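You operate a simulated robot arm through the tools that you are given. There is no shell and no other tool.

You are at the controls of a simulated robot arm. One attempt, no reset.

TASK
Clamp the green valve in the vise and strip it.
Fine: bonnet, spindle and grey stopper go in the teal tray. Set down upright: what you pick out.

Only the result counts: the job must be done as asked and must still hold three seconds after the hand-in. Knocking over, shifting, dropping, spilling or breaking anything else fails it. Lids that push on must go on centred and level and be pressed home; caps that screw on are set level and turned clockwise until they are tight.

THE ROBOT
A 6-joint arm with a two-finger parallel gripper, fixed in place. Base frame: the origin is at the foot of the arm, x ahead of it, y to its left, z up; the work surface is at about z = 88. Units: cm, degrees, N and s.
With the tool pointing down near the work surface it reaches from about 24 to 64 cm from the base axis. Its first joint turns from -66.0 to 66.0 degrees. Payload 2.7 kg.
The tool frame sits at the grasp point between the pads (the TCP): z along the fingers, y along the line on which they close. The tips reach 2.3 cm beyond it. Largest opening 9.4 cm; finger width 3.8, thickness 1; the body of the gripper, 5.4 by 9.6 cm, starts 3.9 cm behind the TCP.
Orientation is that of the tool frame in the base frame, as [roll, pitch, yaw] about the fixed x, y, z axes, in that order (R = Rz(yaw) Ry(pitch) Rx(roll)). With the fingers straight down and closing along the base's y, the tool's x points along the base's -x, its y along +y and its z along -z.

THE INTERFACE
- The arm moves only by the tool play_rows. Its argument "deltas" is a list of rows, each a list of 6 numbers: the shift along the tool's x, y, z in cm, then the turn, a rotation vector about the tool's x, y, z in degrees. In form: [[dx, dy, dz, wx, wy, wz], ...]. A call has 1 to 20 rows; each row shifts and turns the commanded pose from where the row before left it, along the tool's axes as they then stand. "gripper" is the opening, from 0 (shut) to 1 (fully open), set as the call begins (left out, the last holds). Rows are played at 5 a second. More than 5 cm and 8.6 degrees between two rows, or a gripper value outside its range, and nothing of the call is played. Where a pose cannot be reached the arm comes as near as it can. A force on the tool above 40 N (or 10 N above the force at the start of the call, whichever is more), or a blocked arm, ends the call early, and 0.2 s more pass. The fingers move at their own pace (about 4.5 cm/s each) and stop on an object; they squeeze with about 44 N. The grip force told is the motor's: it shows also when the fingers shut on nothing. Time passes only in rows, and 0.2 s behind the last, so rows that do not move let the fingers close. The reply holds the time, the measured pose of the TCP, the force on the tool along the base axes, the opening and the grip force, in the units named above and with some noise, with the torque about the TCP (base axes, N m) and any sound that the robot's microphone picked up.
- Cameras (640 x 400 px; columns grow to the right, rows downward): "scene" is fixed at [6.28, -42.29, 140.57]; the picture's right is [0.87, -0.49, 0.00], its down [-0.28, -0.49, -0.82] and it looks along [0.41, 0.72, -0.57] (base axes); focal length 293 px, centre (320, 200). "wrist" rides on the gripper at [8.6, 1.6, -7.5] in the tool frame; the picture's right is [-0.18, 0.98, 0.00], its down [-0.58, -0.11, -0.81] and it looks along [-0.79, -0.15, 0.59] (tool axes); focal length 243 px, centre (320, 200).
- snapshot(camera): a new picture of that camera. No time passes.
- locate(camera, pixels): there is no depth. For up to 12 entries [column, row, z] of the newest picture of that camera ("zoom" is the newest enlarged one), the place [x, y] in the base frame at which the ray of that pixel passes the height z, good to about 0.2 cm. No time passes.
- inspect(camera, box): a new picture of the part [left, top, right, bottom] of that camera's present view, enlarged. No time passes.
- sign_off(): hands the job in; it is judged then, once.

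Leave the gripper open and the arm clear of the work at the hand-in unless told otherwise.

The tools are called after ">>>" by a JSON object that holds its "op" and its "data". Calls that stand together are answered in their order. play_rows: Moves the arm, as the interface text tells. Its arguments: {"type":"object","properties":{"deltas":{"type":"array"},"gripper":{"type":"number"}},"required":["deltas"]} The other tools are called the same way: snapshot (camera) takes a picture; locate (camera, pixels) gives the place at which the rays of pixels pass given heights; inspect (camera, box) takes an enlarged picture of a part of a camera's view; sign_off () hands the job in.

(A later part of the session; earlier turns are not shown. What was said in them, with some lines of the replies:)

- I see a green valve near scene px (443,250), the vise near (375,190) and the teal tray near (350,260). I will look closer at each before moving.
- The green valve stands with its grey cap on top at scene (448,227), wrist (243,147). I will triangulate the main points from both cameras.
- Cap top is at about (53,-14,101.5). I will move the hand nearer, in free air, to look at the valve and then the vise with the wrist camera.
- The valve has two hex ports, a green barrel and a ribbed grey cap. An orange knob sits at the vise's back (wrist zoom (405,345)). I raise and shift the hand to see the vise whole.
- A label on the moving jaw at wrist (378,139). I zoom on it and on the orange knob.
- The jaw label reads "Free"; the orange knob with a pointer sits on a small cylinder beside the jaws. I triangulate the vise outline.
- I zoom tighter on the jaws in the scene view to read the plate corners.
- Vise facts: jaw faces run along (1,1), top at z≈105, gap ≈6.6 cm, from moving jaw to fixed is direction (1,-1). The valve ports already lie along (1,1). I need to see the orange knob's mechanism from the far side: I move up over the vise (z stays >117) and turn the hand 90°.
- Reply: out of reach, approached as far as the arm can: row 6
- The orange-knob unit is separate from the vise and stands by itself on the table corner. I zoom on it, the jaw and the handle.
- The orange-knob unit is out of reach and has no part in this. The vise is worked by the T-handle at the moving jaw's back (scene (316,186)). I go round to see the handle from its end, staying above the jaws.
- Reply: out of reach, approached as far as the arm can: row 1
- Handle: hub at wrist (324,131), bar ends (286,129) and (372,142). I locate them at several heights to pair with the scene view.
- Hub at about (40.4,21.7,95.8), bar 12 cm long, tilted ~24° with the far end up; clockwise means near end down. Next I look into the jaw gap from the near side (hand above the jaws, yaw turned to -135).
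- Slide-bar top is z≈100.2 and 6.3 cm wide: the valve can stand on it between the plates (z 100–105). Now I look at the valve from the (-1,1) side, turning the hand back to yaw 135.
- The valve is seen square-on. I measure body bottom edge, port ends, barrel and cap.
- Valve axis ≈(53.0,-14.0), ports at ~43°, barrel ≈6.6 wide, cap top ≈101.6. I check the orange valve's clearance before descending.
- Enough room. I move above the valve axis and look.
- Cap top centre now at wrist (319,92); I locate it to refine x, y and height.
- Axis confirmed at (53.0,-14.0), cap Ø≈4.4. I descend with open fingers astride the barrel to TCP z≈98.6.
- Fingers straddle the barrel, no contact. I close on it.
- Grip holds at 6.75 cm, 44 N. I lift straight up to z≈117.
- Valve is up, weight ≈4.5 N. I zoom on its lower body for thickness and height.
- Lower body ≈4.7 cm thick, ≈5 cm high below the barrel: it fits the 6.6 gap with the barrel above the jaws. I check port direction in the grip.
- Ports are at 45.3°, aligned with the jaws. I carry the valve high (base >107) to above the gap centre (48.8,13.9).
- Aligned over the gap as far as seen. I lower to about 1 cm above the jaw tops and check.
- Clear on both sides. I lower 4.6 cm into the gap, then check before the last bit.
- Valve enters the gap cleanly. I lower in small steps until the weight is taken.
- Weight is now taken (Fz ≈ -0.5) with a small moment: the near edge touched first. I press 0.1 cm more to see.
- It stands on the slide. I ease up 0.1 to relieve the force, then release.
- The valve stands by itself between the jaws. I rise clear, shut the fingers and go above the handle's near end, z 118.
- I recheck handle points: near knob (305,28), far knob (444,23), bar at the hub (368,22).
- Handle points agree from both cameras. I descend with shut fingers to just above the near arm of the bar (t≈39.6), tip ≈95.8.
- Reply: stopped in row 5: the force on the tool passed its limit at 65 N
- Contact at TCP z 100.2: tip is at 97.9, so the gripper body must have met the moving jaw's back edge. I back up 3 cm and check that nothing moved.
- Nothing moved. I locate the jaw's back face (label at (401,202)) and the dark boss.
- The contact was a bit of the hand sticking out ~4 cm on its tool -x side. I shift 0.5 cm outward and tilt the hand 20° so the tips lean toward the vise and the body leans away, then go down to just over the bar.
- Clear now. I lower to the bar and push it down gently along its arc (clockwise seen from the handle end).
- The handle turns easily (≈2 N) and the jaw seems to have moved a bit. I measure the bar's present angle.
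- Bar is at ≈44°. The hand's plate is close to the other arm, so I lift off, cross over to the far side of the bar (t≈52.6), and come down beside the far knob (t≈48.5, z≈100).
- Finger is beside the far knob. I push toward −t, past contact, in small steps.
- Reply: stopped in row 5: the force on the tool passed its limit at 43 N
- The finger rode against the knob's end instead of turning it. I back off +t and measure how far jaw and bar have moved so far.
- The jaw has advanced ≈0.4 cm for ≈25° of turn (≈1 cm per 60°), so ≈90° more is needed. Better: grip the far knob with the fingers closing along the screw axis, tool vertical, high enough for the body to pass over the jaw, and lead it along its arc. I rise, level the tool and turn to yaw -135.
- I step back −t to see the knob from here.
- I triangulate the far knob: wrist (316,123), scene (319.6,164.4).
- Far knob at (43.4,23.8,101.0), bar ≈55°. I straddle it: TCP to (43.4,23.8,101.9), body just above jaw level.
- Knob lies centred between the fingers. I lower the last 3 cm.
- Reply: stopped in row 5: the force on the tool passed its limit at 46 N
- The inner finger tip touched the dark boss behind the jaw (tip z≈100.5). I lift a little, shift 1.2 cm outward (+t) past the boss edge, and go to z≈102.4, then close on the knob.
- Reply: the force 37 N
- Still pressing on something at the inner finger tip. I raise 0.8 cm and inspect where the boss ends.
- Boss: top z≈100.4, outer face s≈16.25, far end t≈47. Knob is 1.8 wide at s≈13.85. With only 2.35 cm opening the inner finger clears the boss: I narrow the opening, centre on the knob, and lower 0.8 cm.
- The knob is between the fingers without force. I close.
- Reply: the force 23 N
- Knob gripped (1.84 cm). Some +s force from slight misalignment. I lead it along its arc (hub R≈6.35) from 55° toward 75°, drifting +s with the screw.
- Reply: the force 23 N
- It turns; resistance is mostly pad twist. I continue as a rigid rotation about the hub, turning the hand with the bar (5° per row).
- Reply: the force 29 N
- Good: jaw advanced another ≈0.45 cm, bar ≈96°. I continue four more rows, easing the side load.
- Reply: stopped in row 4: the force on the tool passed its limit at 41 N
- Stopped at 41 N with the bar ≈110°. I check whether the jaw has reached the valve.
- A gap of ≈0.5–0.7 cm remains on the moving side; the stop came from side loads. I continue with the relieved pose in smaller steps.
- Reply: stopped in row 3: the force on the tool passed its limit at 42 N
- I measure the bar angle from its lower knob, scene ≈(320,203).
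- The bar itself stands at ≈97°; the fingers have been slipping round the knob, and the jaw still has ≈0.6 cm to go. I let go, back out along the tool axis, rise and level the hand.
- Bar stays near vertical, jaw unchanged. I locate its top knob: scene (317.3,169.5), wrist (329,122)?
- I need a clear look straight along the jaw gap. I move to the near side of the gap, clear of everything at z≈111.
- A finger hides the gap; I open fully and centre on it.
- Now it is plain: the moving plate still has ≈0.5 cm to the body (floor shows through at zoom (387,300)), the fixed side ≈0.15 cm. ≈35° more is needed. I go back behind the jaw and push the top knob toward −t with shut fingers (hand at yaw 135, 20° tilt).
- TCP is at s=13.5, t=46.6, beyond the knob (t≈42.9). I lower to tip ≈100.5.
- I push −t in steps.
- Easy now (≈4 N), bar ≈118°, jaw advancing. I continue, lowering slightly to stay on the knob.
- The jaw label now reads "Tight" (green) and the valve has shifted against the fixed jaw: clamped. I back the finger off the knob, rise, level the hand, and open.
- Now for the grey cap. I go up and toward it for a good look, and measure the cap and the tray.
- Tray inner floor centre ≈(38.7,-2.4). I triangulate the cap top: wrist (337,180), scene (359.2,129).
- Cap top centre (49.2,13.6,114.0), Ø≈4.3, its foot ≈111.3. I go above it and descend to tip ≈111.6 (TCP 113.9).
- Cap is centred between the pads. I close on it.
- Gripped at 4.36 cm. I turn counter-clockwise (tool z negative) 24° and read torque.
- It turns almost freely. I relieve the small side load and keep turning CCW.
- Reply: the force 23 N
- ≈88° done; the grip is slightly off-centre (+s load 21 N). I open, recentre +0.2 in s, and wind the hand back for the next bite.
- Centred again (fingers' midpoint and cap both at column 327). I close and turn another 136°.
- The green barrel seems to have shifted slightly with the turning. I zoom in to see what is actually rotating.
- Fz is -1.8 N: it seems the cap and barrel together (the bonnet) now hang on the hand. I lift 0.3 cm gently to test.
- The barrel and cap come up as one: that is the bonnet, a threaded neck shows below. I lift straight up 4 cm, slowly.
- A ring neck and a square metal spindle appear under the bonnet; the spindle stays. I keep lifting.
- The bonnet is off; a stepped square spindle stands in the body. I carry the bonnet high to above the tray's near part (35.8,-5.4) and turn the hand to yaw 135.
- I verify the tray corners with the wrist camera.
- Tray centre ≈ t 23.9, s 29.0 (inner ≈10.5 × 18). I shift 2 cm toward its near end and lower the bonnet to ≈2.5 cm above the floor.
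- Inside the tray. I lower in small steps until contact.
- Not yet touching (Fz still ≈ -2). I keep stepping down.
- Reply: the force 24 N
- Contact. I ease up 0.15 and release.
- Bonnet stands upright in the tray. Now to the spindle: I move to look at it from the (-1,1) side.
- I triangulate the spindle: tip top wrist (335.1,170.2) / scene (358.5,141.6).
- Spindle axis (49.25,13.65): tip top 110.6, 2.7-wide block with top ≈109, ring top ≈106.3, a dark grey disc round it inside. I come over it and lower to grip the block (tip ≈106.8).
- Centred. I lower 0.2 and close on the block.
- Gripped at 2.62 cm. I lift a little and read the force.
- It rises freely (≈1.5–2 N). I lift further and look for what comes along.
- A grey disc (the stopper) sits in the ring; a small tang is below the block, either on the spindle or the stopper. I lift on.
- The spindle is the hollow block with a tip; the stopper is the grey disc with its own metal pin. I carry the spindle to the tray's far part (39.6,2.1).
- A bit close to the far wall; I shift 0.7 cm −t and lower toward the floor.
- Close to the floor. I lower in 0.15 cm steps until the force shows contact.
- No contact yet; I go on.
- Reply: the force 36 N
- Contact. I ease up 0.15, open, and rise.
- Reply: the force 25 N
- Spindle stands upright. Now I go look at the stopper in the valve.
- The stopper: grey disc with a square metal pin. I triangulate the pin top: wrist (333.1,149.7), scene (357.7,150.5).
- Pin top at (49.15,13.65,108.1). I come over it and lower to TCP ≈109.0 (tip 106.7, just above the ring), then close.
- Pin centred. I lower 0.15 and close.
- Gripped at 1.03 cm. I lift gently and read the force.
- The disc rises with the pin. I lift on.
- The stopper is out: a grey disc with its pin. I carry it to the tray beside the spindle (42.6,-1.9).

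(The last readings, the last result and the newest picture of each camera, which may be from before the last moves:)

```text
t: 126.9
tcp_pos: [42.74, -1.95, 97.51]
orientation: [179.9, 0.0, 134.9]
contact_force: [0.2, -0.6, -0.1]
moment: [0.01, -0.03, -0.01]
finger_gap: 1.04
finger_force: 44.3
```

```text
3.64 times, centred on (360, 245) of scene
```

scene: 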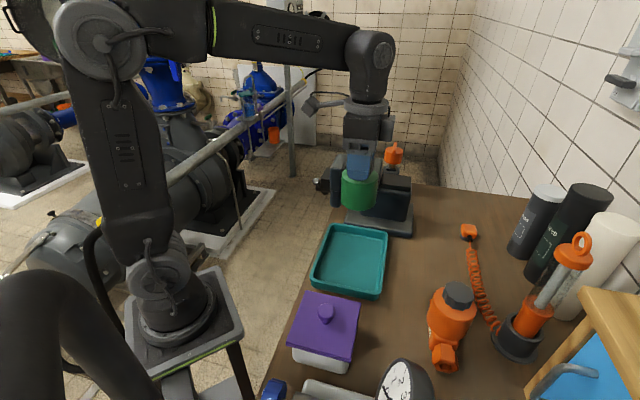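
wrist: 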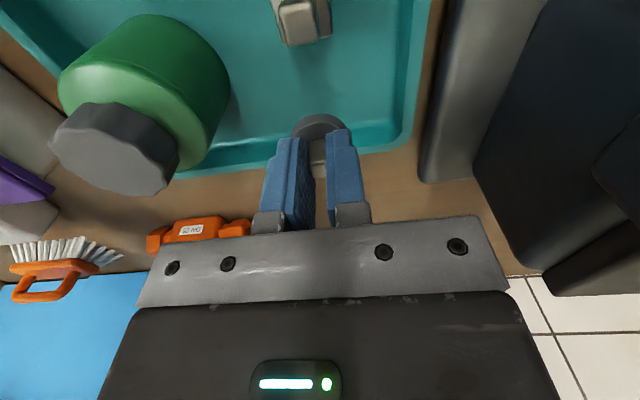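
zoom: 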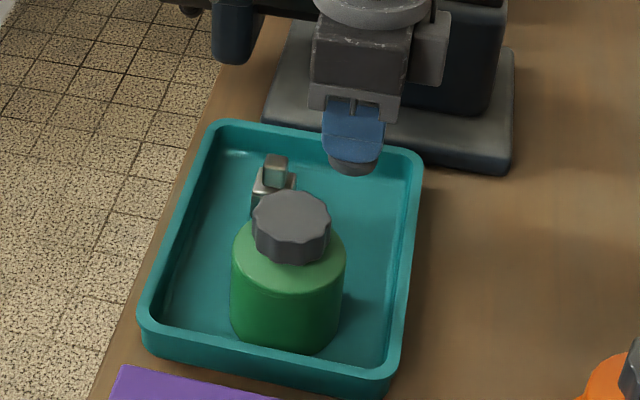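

Position is good; I shift 0.4 cm inward and lower.

>>> {"op": "play_rows", "data": {"deltas": [[0.4, 0, 0, 0, 0, 0], [0, 0, 2, 0, 0, 0], [0, 0, 1.2, 0, 0, 0], [0, 0, 0.4, 0, 0, 0], [0, 0, 0, 0, 0, 0]]}}

>>> {"op": "inspect", "data": {"camera": "scene", "box": [320, 190, 400, 270]}}

>>> {"op": "inspect", "data": {"camera": "wrist", "box": [220, 40, 450, 230]}}

```text
t: 128.1
tcp_pos: [42.36, -1.66, 93.96]
orientation: [-179.9, 0.0, 134.9]
contact_force: [-0.1, 0.6, 0.3]
moment: [-0.01, -0.02, -0.01]
finger_gap: 1.02
finger_force: 43.9
```

```text
5.00 times, centred on (360, 230) of scene
```

zoom: 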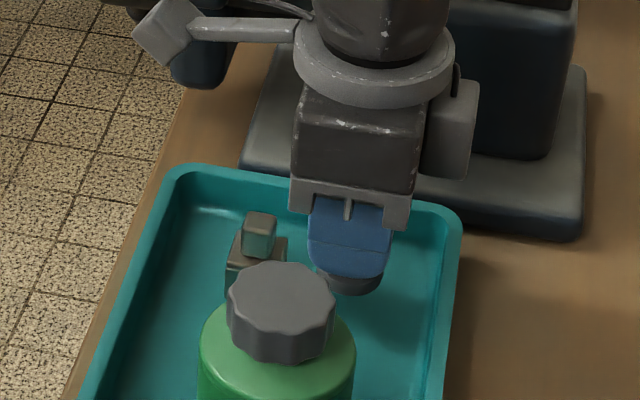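

```text
2.11 times, centred on (335, 135) of wrist
```

zoom: 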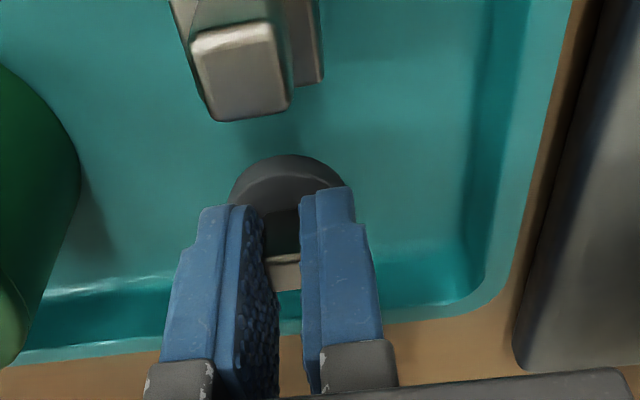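

Over the tray floor, clear of the spindle and walls. I step down until contact.

>>> {"op": "play_rows", "data": {"deltas": [[0, 0, 0.25, 0, 0, 0], [0, 0, 0.2, 0, 0, 0], [0, 0, 0.2, 0, 0, 0], [0, 0, 0, 0, 0, 0]]}}

```text
t: 129.1
tcp_pos: [42.28, -1.66, 93.24]
orientation: [180.0, 0.0, 135.0]
contact_force: [0.3, -0.8, -0.5]
moment: [-0.01, -0.01, 0.01]
finger_gap: 1.05
finger_force: 43.8
```

>>> {"op": "play_rows", "data": {"deltas": [[0, 0, 0.15, 0, 0, 0], [0, 0, 0.15, 0, 0, 0], [0, 0, 0, 0, 0, 0]]}}

```text
t: 129.9
tcp_pos: [42.37, -1.57, 93.02]
orientation: [-180.0, 0.0, 135.0]
contact_force: [0.0, -0.2, 0.5]
moment: [0.01, 0.01, -0.03]
finger_gap: 1.04
finger_force: 44.3
```

>>> {"op": "play_rows", "data": {"deltas": [[0, 0, 0.15, 0, 0, 0], [0, 0, 0.15, 0, 0, 0], [0, 0, 0, 0, 0, 0]]}}

```text
t: 130.7
tcp_pos: [42.39, -1.62, 92.66]
orientation: [-180.0, 0.0, 135.0]
contact_force: [0.1, -0.2, 0.0]
moment: [-0.04, 0.03, 0.02]
finger_gap: 1.03
finger_force: 44.0
```

>>> {"op": "play_rows", "data": {"deltas": [[0, 0, 0.12, 0, 0, 0], [0, 0, 0.12, 0, 0, 0], [0, 0, 0, 0, 0, 0]]}}

>>> {"op": "inspect", "data": {"camera": "wrist", "box": [220, 40, 450, 230]}}

```text
t: 131.5
tcp_pos: [42.41, -1.58, 92.47]
orientation: [-180.0, 0.0, 134.9]
contact_force: [0.6, 0.3, 0.6]
moment: [0.0, 0.0, -0.01]
finger_gap: 1.05
finger_force: 43.7
```

```text
2.11 times, centred on (335, 135) of wrist
```

zoom: 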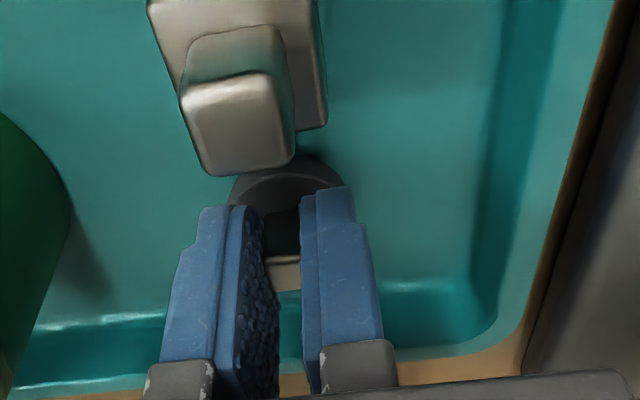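

>>> {"op": "play_rows", "data": {"deltas": [[0, 0, 0.12, 0, 0, 0], [0, 0, 0.12, 0, 0, 0], [0, 0, 0, 0, 0, 0]]}}

```text
t: 132.3
tcp_pos: [42.39, -1.58, 92.26]
orientation: [-179.9, 0.1, 134.9]
contact_force: [0.9, -0.6, 0.0]
moment: [-0.02, -0.02, 0.02]
finger_gap: 1.03
finger_force: 43.8
```

>>> {"op": "play_rows", "data": {"deltas": [[0, 0, 0.12, 0, 0, 0], [0, 0, 0.12, 0, 0, 0], [0, 0, 0, 0, 0, 0]]}}

```text
t: 133.1
tcp_pos: [42.37, -1.48, 91.84]
orientation: [-180.0, 0.0, 134.9]
contact_force: [-0.1, -0.2, -0.3]
moment: [0.0, 0.0, 0.0]
finger_gap: 1.06
finger_force: 44.2
```

>>> {"op": "play_rows", "data": {"deltas": [[0, 0, 0.1, 0, 0, 0], [0, 0, 0.1, 0, 0, 0], [0, 0, 0, 0, 0, 0]]}}

>>> {"op": "inspect", "data": {"camera": "scene", "box": [330, 200, 390, 260]}}

```text
t: 133.9
tcp_pos: [42.41, -1.54, 91.83]
orientation: [179.9, 0.0, 134.9]
contact_force: [-4.6, -1.5, 20.0]
moment: [-0.06, 0.15, 0.03]
finger_gap: 1.03
finger_force: 43.9
```

```text
6.67 times, centred on (360, 230) of scene
```

zoom: 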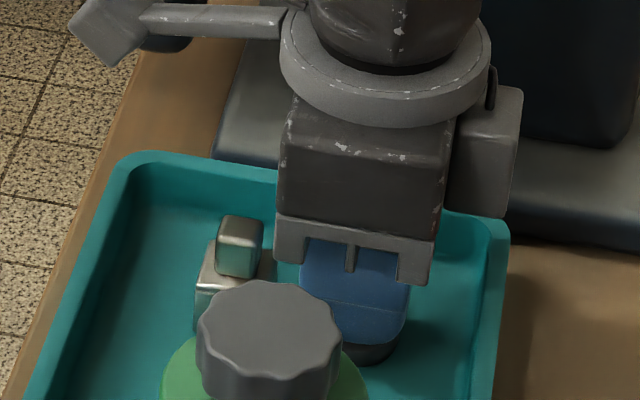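

Contact (20 N). I ease up 0.1, open and rise.

>>> {"op": "play_rows", "data": {"deltas": [[0, 0, -0.12, 0, 0, 0], [0, 0, 0, 0, 0, 0]]}}

>>> {"op": "play_rows", "data": {"deltas": [[0, 0, 0, 0, 0, 0], [0, 0, 0, 0, 0, 0], [0, 0, 0, 0, 0, 0]], "gripper": 0.35}}

>>> {"op": "play_rows", "data": {"deltas": [[0, 0, -0.5, 0, 0, 0], [0, 0, -2, 0, 0, 0], [0, 0, -4, 0, 0, 0], [0, 0, -4, 0, 0, 0], [0, 0, -4, 0, 0, 0], [0, 0, -4, 0, 0, 0], [0, 0, -4, 0, 0, 0], [0, 0, -4, 0, 0, 0]]}}

>>> {"op": "inspect", "data": {"camera": "scene", "box": [300, 200, 400, 300]}}

>>> {"op": "snapshot", "data": {"camera": "wrist"}}

```text
t: 134.5
tcp_pos: [42.42, -1.55, 91.89]
orientation: [180.0, 0.1, 135.0]
contact_force: [3.9, 0.3, 10.5]
moment: [-0.01, -0.1, -0.03]
finger_gap: 1.05
finger_force: 43.9
```

```text
t: 135.3
tcp_pos: [42.32, -1.45, 91.91]
orientation: [179.9, 0.0, 134.9]
contact_force: [-0.2, -0.4, -0.4]
moment: [-0.01, -0.01, -0.01]
finger_gap: 3.28
finger_force: 0.0
```

```text
t: 137.1
tcp_pos: [42.38, -1.58, 118.38]
orientation: [-180.0, -0.1, 134.9]
contact_force: [-0.2, -0.2, 0.6]
moment: [-0.03, 0.01, -0.02]
finger_gap: 3.3
finger_force: 0.1
```

```text
4.00 times, centred on (350, 250) of scene
```

zoom: 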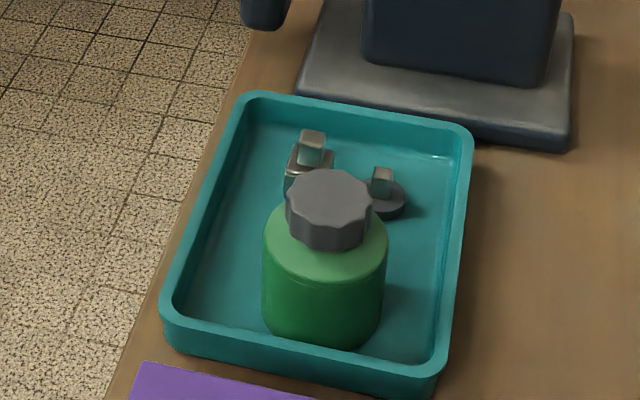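

```text
taken
```

wrist: 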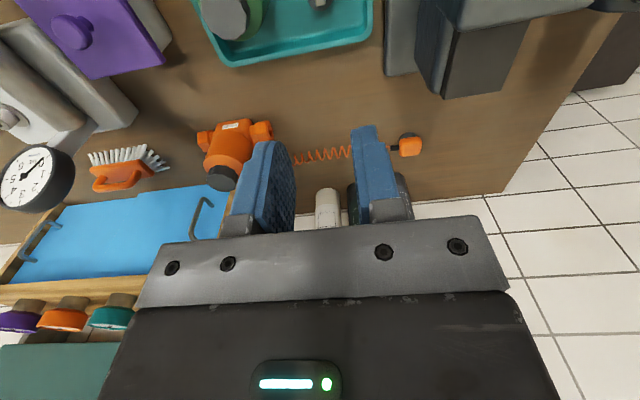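

All three stand upright in the tray. I go back for a last look into the valve and at the vise label.

>>> {"op": "play_rows", "data": {"deltas": [[3.0, 3.7, -0.3, 0, 0, 0], [3.0, 3.7, -0.3, 0, 0, 0], [3.0, 3.7, -0.3, 0, 0, 0], [3.0, 3.7, 0, 0, 0, 0], [1.0, 0, 0, 0, 0, 0], [0, 0, 0, 0, 0, 0]], "gripper": 1}}

>>> {"op": "snapshot", "data": {"camera": "wrist"}}

>>> {"op": "inspect", "data": {"camera": "wrist", "box": [260, 20, 420, 160]}}

>>> {"op": "inspect", "data": {"camera": "wrist", "box": [110, 30, 290, 160]}}

>>> {"op": "snapshot", "data": {"camera": "scene"}}

```text
t: 138.5
tcp_pos: [43.54, 18.09, 119.3]
orientation: [180.0, 0.0, 134.8]
contact_force: [-1.0, -0.5, -0.3]
moment: [0.01, 0.01, -0.03]
finger_gap: 9.38
finger_force: 0.1
```

```text
taken
```

wrist: 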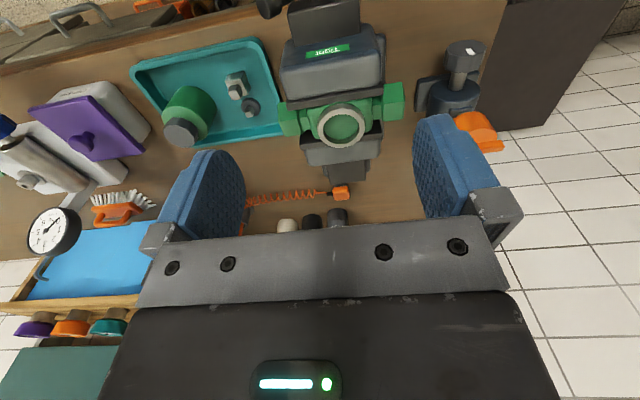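

```text
2.86 times, centred on (340, 90) of wrist
```

zoom: 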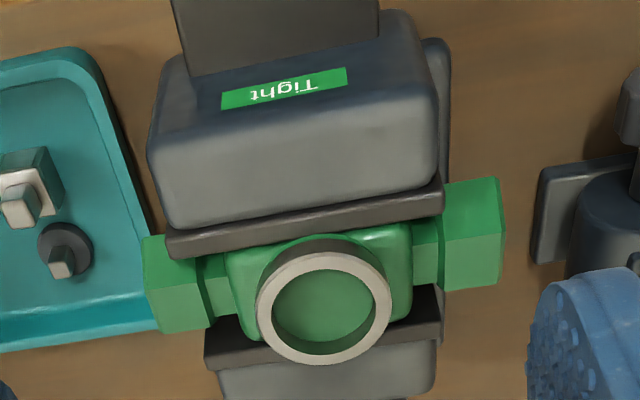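

```text
3.08 times, centred on (200, 95) of wrist
```

zoom: 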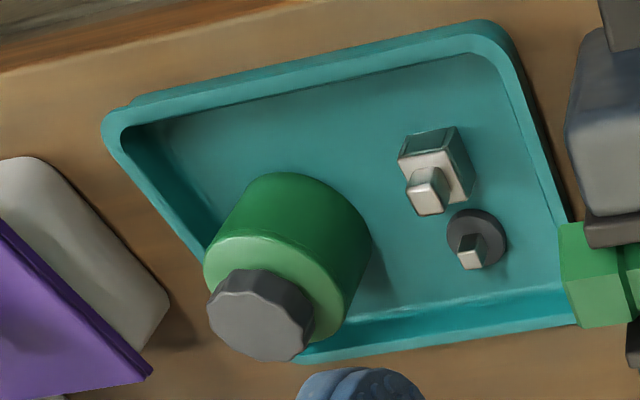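

```text
taken
```

scene: 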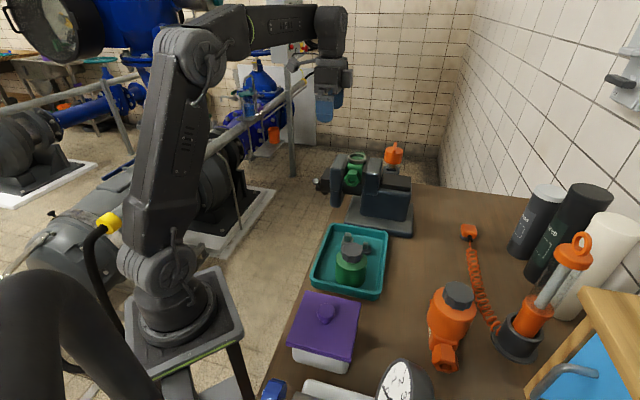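

The vise reads "Tight", the valve body is empty, and bonnet, spindle and stopper stand in the tray. I move the open hand clear.

>>> {"op": "play_rows", "data": {"deltas": [[1.5, -2.5, -1.5, 0, 0, 0], [2.0, -3.5, -1, 0, 0, 0], [2.0, -3.5, -1, 0, 0, 0], [0, 0, 0, 0, 0, 0], [0, 0, 0, 0, 0, 0], [0, 0, 0, 0, 0, 0]], "gripper": 1}}

>>> {"op": "snapshot", "data": {"camera": "scene"}}

```text
t: 139.9
tcp_pos: [32.84, 15.06, 122.66]
orientation: [-180.0, 0.0, 134.9]
contact_force: [0.3, 0.3, -0.3]
moment: [0.02, -0.02, 0.0]
finger_gap: 9.38
finger_force: 0.1
```

```text
taken
```

scene: 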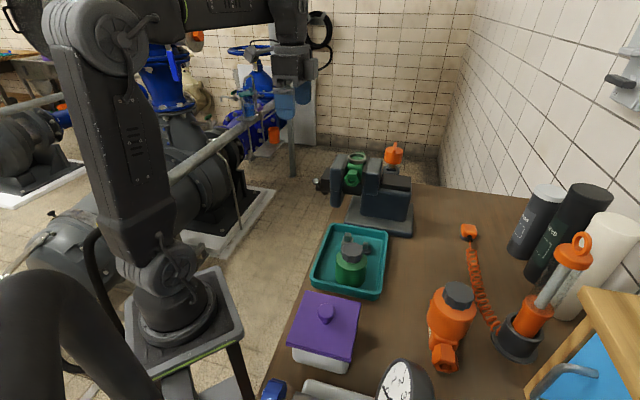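

The arm is clear, the gripper is open and everything is at rest. I hand the job in.

>>> {"op": "sign_off", "data": {}}

```text
The job is handed in.
```

The green valve is clamped in the vise and stripped, and the job is handed in. I don't know the verdict; the tool only confirmed the hand-in.

- **Vise:** the label on the moving jaw changed from "Free" to "Tight". The valve body sits between the plates, and my last look showed it empty.
- **Teal tray:** the bonnet, spindle and grey stopper each stand upright in it. The green barrel and the grey ribbed cap unscrewed together as one piece, so I took that as the bonnet. The stopper is a grey disc with a small metal pin.
- **Other objects:** I saw nothing knocked over or shifted in the last pictures.
- **Contacts while closing the vise:** the hand bumped the vise several times with brief loads of 40–65 N. I saw no displacement after them.

The arm is clear of the work with the gripper fully open.
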